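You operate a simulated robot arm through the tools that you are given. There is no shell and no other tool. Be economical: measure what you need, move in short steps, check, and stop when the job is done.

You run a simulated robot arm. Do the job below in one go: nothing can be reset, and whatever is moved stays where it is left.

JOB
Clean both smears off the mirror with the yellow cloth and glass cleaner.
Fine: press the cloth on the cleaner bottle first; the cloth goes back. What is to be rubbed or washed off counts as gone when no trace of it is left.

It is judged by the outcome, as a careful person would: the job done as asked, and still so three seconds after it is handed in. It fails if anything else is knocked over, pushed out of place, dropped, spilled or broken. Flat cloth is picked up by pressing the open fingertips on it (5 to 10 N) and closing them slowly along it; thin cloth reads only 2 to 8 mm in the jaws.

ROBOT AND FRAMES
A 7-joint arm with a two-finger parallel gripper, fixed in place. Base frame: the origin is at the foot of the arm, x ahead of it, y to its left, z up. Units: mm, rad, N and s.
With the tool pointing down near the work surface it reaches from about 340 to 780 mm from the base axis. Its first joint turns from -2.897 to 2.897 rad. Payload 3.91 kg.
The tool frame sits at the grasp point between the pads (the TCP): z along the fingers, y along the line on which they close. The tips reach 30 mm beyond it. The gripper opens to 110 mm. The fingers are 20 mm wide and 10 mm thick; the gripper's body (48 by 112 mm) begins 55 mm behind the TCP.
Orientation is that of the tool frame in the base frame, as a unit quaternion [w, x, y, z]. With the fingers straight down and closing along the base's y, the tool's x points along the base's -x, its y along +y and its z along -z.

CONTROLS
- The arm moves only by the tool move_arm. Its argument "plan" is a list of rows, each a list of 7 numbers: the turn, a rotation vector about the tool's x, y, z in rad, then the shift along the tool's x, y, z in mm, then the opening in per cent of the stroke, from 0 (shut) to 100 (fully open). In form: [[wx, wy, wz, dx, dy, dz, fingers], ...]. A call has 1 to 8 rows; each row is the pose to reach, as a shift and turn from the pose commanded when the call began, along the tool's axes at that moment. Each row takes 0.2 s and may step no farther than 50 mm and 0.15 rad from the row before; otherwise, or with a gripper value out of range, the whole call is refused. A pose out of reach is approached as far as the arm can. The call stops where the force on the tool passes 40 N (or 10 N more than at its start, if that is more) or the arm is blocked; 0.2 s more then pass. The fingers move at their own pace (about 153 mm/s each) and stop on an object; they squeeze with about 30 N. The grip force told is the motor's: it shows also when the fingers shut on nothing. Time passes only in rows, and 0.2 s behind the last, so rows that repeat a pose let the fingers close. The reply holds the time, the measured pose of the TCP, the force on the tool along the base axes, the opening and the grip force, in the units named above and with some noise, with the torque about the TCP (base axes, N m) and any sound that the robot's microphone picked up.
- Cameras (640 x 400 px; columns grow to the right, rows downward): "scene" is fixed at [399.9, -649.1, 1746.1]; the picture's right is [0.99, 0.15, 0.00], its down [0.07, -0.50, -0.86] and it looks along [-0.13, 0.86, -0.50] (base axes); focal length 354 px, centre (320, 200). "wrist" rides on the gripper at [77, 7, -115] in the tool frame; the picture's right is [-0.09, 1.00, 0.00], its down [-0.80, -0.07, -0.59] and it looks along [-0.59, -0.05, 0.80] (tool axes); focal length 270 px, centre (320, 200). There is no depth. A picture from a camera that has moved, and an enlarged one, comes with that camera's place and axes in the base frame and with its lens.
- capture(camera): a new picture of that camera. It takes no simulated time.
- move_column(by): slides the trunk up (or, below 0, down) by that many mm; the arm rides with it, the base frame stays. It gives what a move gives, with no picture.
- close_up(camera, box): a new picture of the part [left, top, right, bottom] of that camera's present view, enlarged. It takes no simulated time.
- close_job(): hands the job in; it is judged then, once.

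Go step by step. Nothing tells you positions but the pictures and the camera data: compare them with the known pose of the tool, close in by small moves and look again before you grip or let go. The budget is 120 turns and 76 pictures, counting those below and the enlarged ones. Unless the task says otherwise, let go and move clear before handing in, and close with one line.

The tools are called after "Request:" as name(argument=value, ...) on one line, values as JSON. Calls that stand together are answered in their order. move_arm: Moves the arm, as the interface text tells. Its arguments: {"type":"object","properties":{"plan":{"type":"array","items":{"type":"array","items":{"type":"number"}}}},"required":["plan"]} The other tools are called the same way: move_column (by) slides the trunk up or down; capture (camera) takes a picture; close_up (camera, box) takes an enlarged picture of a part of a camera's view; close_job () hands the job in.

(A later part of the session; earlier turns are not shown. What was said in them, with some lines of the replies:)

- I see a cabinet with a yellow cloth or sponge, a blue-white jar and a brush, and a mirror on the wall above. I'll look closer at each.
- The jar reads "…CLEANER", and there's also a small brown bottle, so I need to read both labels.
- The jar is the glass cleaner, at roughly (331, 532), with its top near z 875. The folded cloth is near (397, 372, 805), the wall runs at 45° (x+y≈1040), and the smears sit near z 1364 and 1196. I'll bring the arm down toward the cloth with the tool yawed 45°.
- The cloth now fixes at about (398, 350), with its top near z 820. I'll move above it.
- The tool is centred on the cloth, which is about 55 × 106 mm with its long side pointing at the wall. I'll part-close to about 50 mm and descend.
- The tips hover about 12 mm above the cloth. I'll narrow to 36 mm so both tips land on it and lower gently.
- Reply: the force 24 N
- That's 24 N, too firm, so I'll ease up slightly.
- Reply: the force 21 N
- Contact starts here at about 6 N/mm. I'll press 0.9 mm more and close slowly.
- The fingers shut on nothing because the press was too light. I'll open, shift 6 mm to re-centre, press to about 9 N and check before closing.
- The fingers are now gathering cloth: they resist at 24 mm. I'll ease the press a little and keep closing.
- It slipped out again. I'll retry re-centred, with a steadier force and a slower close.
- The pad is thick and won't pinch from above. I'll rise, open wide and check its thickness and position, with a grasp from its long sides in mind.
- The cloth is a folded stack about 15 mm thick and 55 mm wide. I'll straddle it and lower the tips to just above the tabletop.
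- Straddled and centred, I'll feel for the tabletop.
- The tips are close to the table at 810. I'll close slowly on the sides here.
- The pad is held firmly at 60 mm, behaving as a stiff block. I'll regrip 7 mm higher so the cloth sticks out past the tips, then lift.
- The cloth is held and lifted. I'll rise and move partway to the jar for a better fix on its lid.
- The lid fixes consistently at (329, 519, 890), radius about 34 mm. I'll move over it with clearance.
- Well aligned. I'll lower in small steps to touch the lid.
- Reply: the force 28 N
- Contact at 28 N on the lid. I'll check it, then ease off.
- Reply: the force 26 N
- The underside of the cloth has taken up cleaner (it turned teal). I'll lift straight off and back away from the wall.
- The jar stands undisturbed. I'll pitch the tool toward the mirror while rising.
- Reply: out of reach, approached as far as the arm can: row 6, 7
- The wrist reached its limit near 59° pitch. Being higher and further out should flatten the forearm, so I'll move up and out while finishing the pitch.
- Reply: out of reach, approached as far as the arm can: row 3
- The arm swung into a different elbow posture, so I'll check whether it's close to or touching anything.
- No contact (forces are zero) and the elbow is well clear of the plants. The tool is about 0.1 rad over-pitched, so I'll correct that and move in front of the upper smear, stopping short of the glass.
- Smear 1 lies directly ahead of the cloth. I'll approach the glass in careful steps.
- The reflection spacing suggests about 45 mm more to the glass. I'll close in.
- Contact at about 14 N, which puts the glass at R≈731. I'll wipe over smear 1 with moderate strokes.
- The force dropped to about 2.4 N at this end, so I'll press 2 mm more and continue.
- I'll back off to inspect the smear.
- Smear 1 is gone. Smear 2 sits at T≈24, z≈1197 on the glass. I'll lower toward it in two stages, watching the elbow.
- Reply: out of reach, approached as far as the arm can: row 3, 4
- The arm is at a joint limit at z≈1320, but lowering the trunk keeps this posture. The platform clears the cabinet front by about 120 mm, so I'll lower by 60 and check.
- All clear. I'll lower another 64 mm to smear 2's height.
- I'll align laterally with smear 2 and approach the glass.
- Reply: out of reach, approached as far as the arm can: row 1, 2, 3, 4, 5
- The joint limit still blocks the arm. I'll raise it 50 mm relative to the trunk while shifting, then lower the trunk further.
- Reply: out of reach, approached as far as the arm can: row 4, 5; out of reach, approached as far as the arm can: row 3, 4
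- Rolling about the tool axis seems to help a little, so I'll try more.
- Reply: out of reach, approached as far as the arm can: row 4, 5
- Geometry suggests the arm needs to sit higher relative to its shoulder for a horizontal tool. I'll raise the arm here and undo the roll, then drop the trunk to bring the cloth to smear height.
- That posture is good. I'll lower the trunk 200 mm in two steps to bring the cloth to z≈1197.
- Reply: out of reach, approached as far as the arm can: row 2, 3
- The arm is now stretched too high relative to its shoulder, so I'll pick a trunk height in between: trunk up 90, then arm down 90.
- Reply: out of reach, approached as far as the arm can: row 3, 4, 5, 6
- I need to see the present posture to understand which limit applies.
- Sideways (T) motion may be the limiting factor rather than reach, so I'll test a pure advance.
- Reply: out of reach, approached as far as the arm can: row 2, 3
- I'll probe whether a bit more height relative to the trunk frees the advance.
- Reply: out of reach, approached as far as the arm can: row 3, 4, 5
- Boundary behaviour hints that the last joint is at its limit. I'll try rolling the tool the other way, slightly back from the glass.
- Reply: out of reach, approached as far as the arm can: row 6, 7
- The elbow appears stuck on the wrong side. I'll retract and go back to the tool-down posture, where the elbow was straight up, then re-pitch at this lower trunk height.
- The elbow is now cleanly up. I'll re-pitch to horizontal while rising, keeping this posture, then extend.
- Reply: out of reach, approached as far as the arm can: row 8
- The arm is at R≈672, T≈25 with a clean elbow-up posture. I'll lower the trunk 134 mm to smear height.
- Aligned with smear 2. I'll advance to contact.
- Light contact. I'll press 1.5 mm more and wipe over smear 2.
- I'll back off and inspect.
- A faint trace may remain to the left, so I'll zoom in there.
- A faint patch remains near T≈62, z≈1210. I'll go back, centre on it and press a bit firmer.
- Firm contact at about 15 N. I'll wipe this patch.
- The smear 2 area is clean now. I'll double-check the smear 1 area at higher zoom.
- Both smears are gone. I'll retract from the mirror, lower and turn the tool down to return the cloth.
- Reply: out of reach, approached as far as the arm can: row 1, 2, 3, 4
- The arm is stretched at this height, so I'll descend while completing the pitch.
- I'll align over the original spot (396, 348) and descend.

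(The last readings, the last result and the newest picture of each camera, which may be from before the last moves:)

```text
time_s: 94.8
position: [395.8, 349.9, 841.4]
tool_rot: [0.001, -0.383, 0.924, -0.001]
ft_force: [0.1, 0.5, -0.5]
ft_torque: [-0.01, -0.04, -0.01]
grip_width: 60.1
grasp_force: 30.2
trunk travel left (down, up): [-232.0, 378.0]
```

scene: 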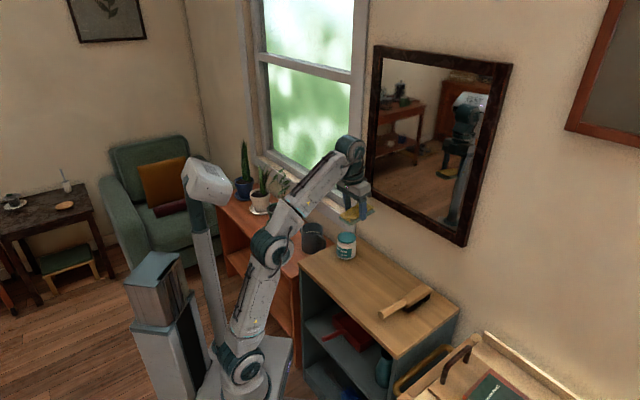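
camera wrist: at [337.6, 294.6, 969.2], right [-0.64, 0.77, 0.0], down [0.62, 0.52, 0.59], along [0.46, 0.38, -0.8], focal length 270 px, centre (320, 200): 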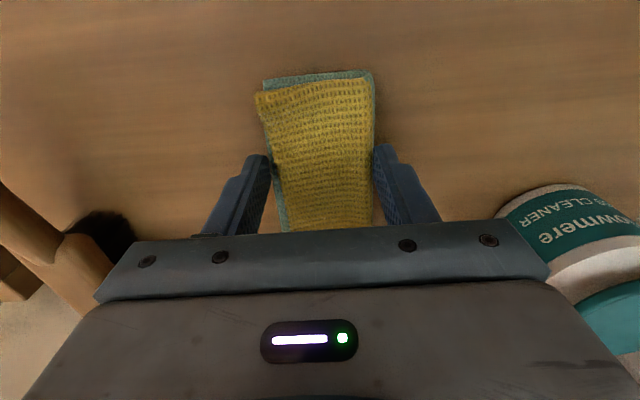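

Request:
move_arm(plan=[[0, 0, 0, 0, 0, 1, 40], [0, 0, 0, 0, 0, 2, 40]])

Request:
close_up(camera="scene", box=[335, 255, 395, 305])

```text
time_s: 95.3
position: [395.8, 350.1, 841.2]
tool_rot: [0.0, -0.382, 0.924, 0.0]
ft_force: [-0.2, 0.0, -1.2]
ft_torque: [-0.01, -0.02, -0.01]
grip_width: 59.9
grasp_force: 30.2
trunk travel left (down, up): [-232.0, 378.0]
```

```text
8.00 times, centred on (365, 280) of scene
camera zoom: at [399.9, -649.1, 1746.1], right [0.99, 0.15, 0.0], down [0.07, -0.5, -0.86], along [-0.13, 0.86, -0.5], focal length 2832 px, centre (-40, -440)
```

zoom: 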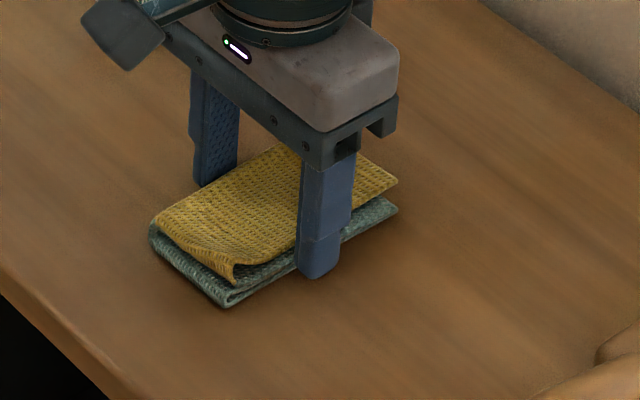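

It looks essentially on the table. One more gentle millimetre or two, then release.

Request:
move_arm(plan=[[0, 0, 0, 0, 0, 1, 40], [0, 0, 0, 0, 0, 2, 40]])

```text
time_s: 96.0
position: [395.1, 349.8, 838.2]
tool_rot: [0.0, -0.383, 0.924, 0.0]
ft_force: [-0.6, 0.8, 0.2]
ft_torque: [-0.01, 0.01, 0.0]
grip_width: 60.2
grasp_force: 29.4
trunk travel left (down, up): [-232.0, 378.0]
```

Request:
move_arm(plan=[[0, 0, 0, 0, 0, 1, 40], [0, 0, 0, 0, 0, 2, 40], [0, 0, 0, 0, 0, 3, 40]])

```text
time_s: 96.8
position: [394.5, 350.3, 838.2]
tool_rot: [0.001, -0.382, 0.924, 0.001]
ft_force: [-0.4, 0.4, 14.5]
ft_torque: [-0.35, 0.13, -0.03]
grip_width: 60.5
grasp_force: 30.6
trunk travel left (down, up): [-232.0, 378.0]
```

Contact with the table. I'll ease up 1.5 mm, open slowly and rise clear.

Request:
move_arm(plan=[[0, 0, 0, 0, 0, -1.5, 40], [0, 0, 0, 0, 0, -1.5, 58], [0, 0, 0, 0, 0, -1.5, 66], [0, 0, 0, 0, 0, -1.5, 72], [0, 0, 0, 0, 0, -15, 72], [0, 0, 0, 0, 0, -45, 72], [0, 0, 0, 0, 0, -90, 72], [0, 0, 0, 0, 0, -135, 72]])

Request:
capture(camera="scene")

Request:
close_up(camera="scene", box=[290, 220, 470, 332])

```text
time_s: 98.5
position: [394.4, 349.5, 969.8]
tool_rot: [-0.001, -0.383, 0.924, -0.001]
ft_force: [0.1, 1.0, 0.3]
ft_torque: [-0.05, 0.06, 0.02]
grip_width: 79.1
grasp_force: 0.1
trunk travel left (down, up): [-232.0, 378.0]
```

```text
5 pictures are left
```

scene: 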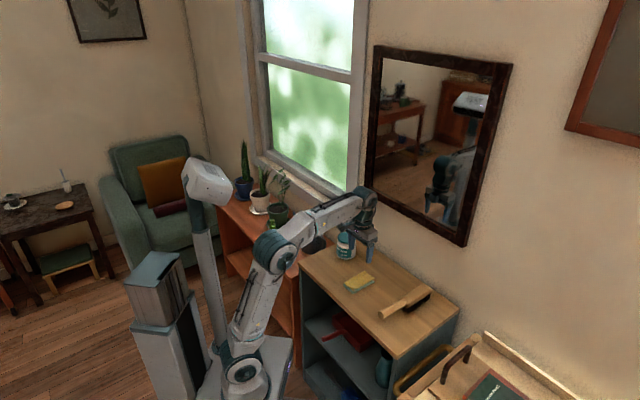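

```text
3.56 times, centred on (380, 276) of scene
camera zoom: at [399.9, -649.1, 1746.1], right [0.99, 0.15, 0.0], down [0.07, -0.5, -0.86], along [-0.13, 0.86, -0.5], focal length 1258 px, centre (107, -70)
```

zoom: 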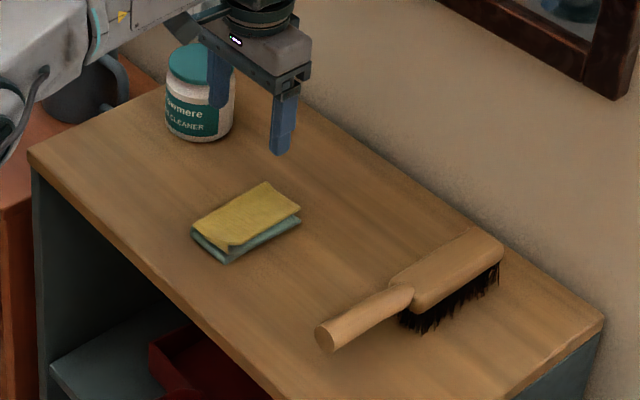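

The cloth is back in its original place and the jar and brush are undisturbed. One last check of the whole mirror.

Request:
close_up(camera="scene", box=[405, 95, 465, 170])

Request:
close_up(camera="scene", box=[375, 135, 425, 200])

```text
5.33 times, centred on (435, 132) of scene
camera zoom: at [399.9, -649.1, 1746.1], right [0.99, 0.15, 0.0], down [0.07, -0.5, -0.86], along [-0.13, 0.86, -0.5], focal length 1888 px, centre (-293, 560)
```

zoom: 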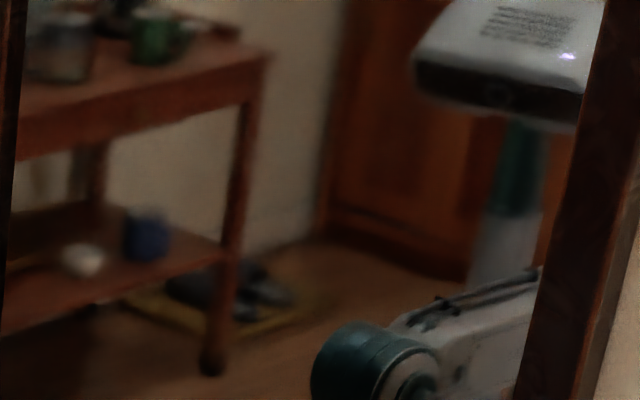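

```text
6.15 times, centred on (400, 168) of scene
camera zoom: at [399.9, -649.1, 1746.1], right [0.99, 0.15, 0.0], down [0.07, -0.5, -0.86], along [-0.13, 0.86, -0.5], focal length 2178 px, centre (-172, 400)
```

zoom: 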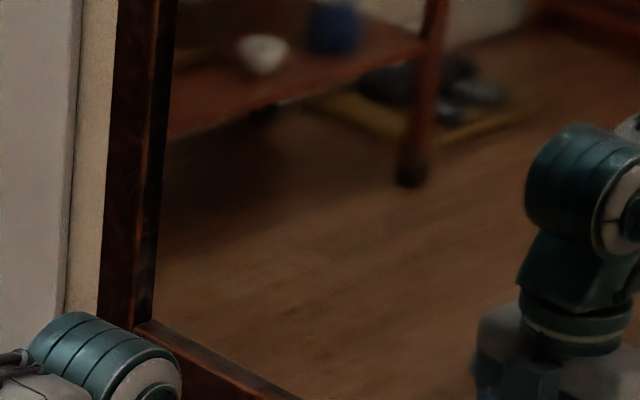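

The mirror shows no trace of either smear, and the gripper is open and clear, so I'm handing in.

Request:
close_job()

```text
The job is handed in.
```

Both smears are wiped off the mirror with the cleaner-dampened yellow cloth, the cloth is back in its place, and nothing else was moved.
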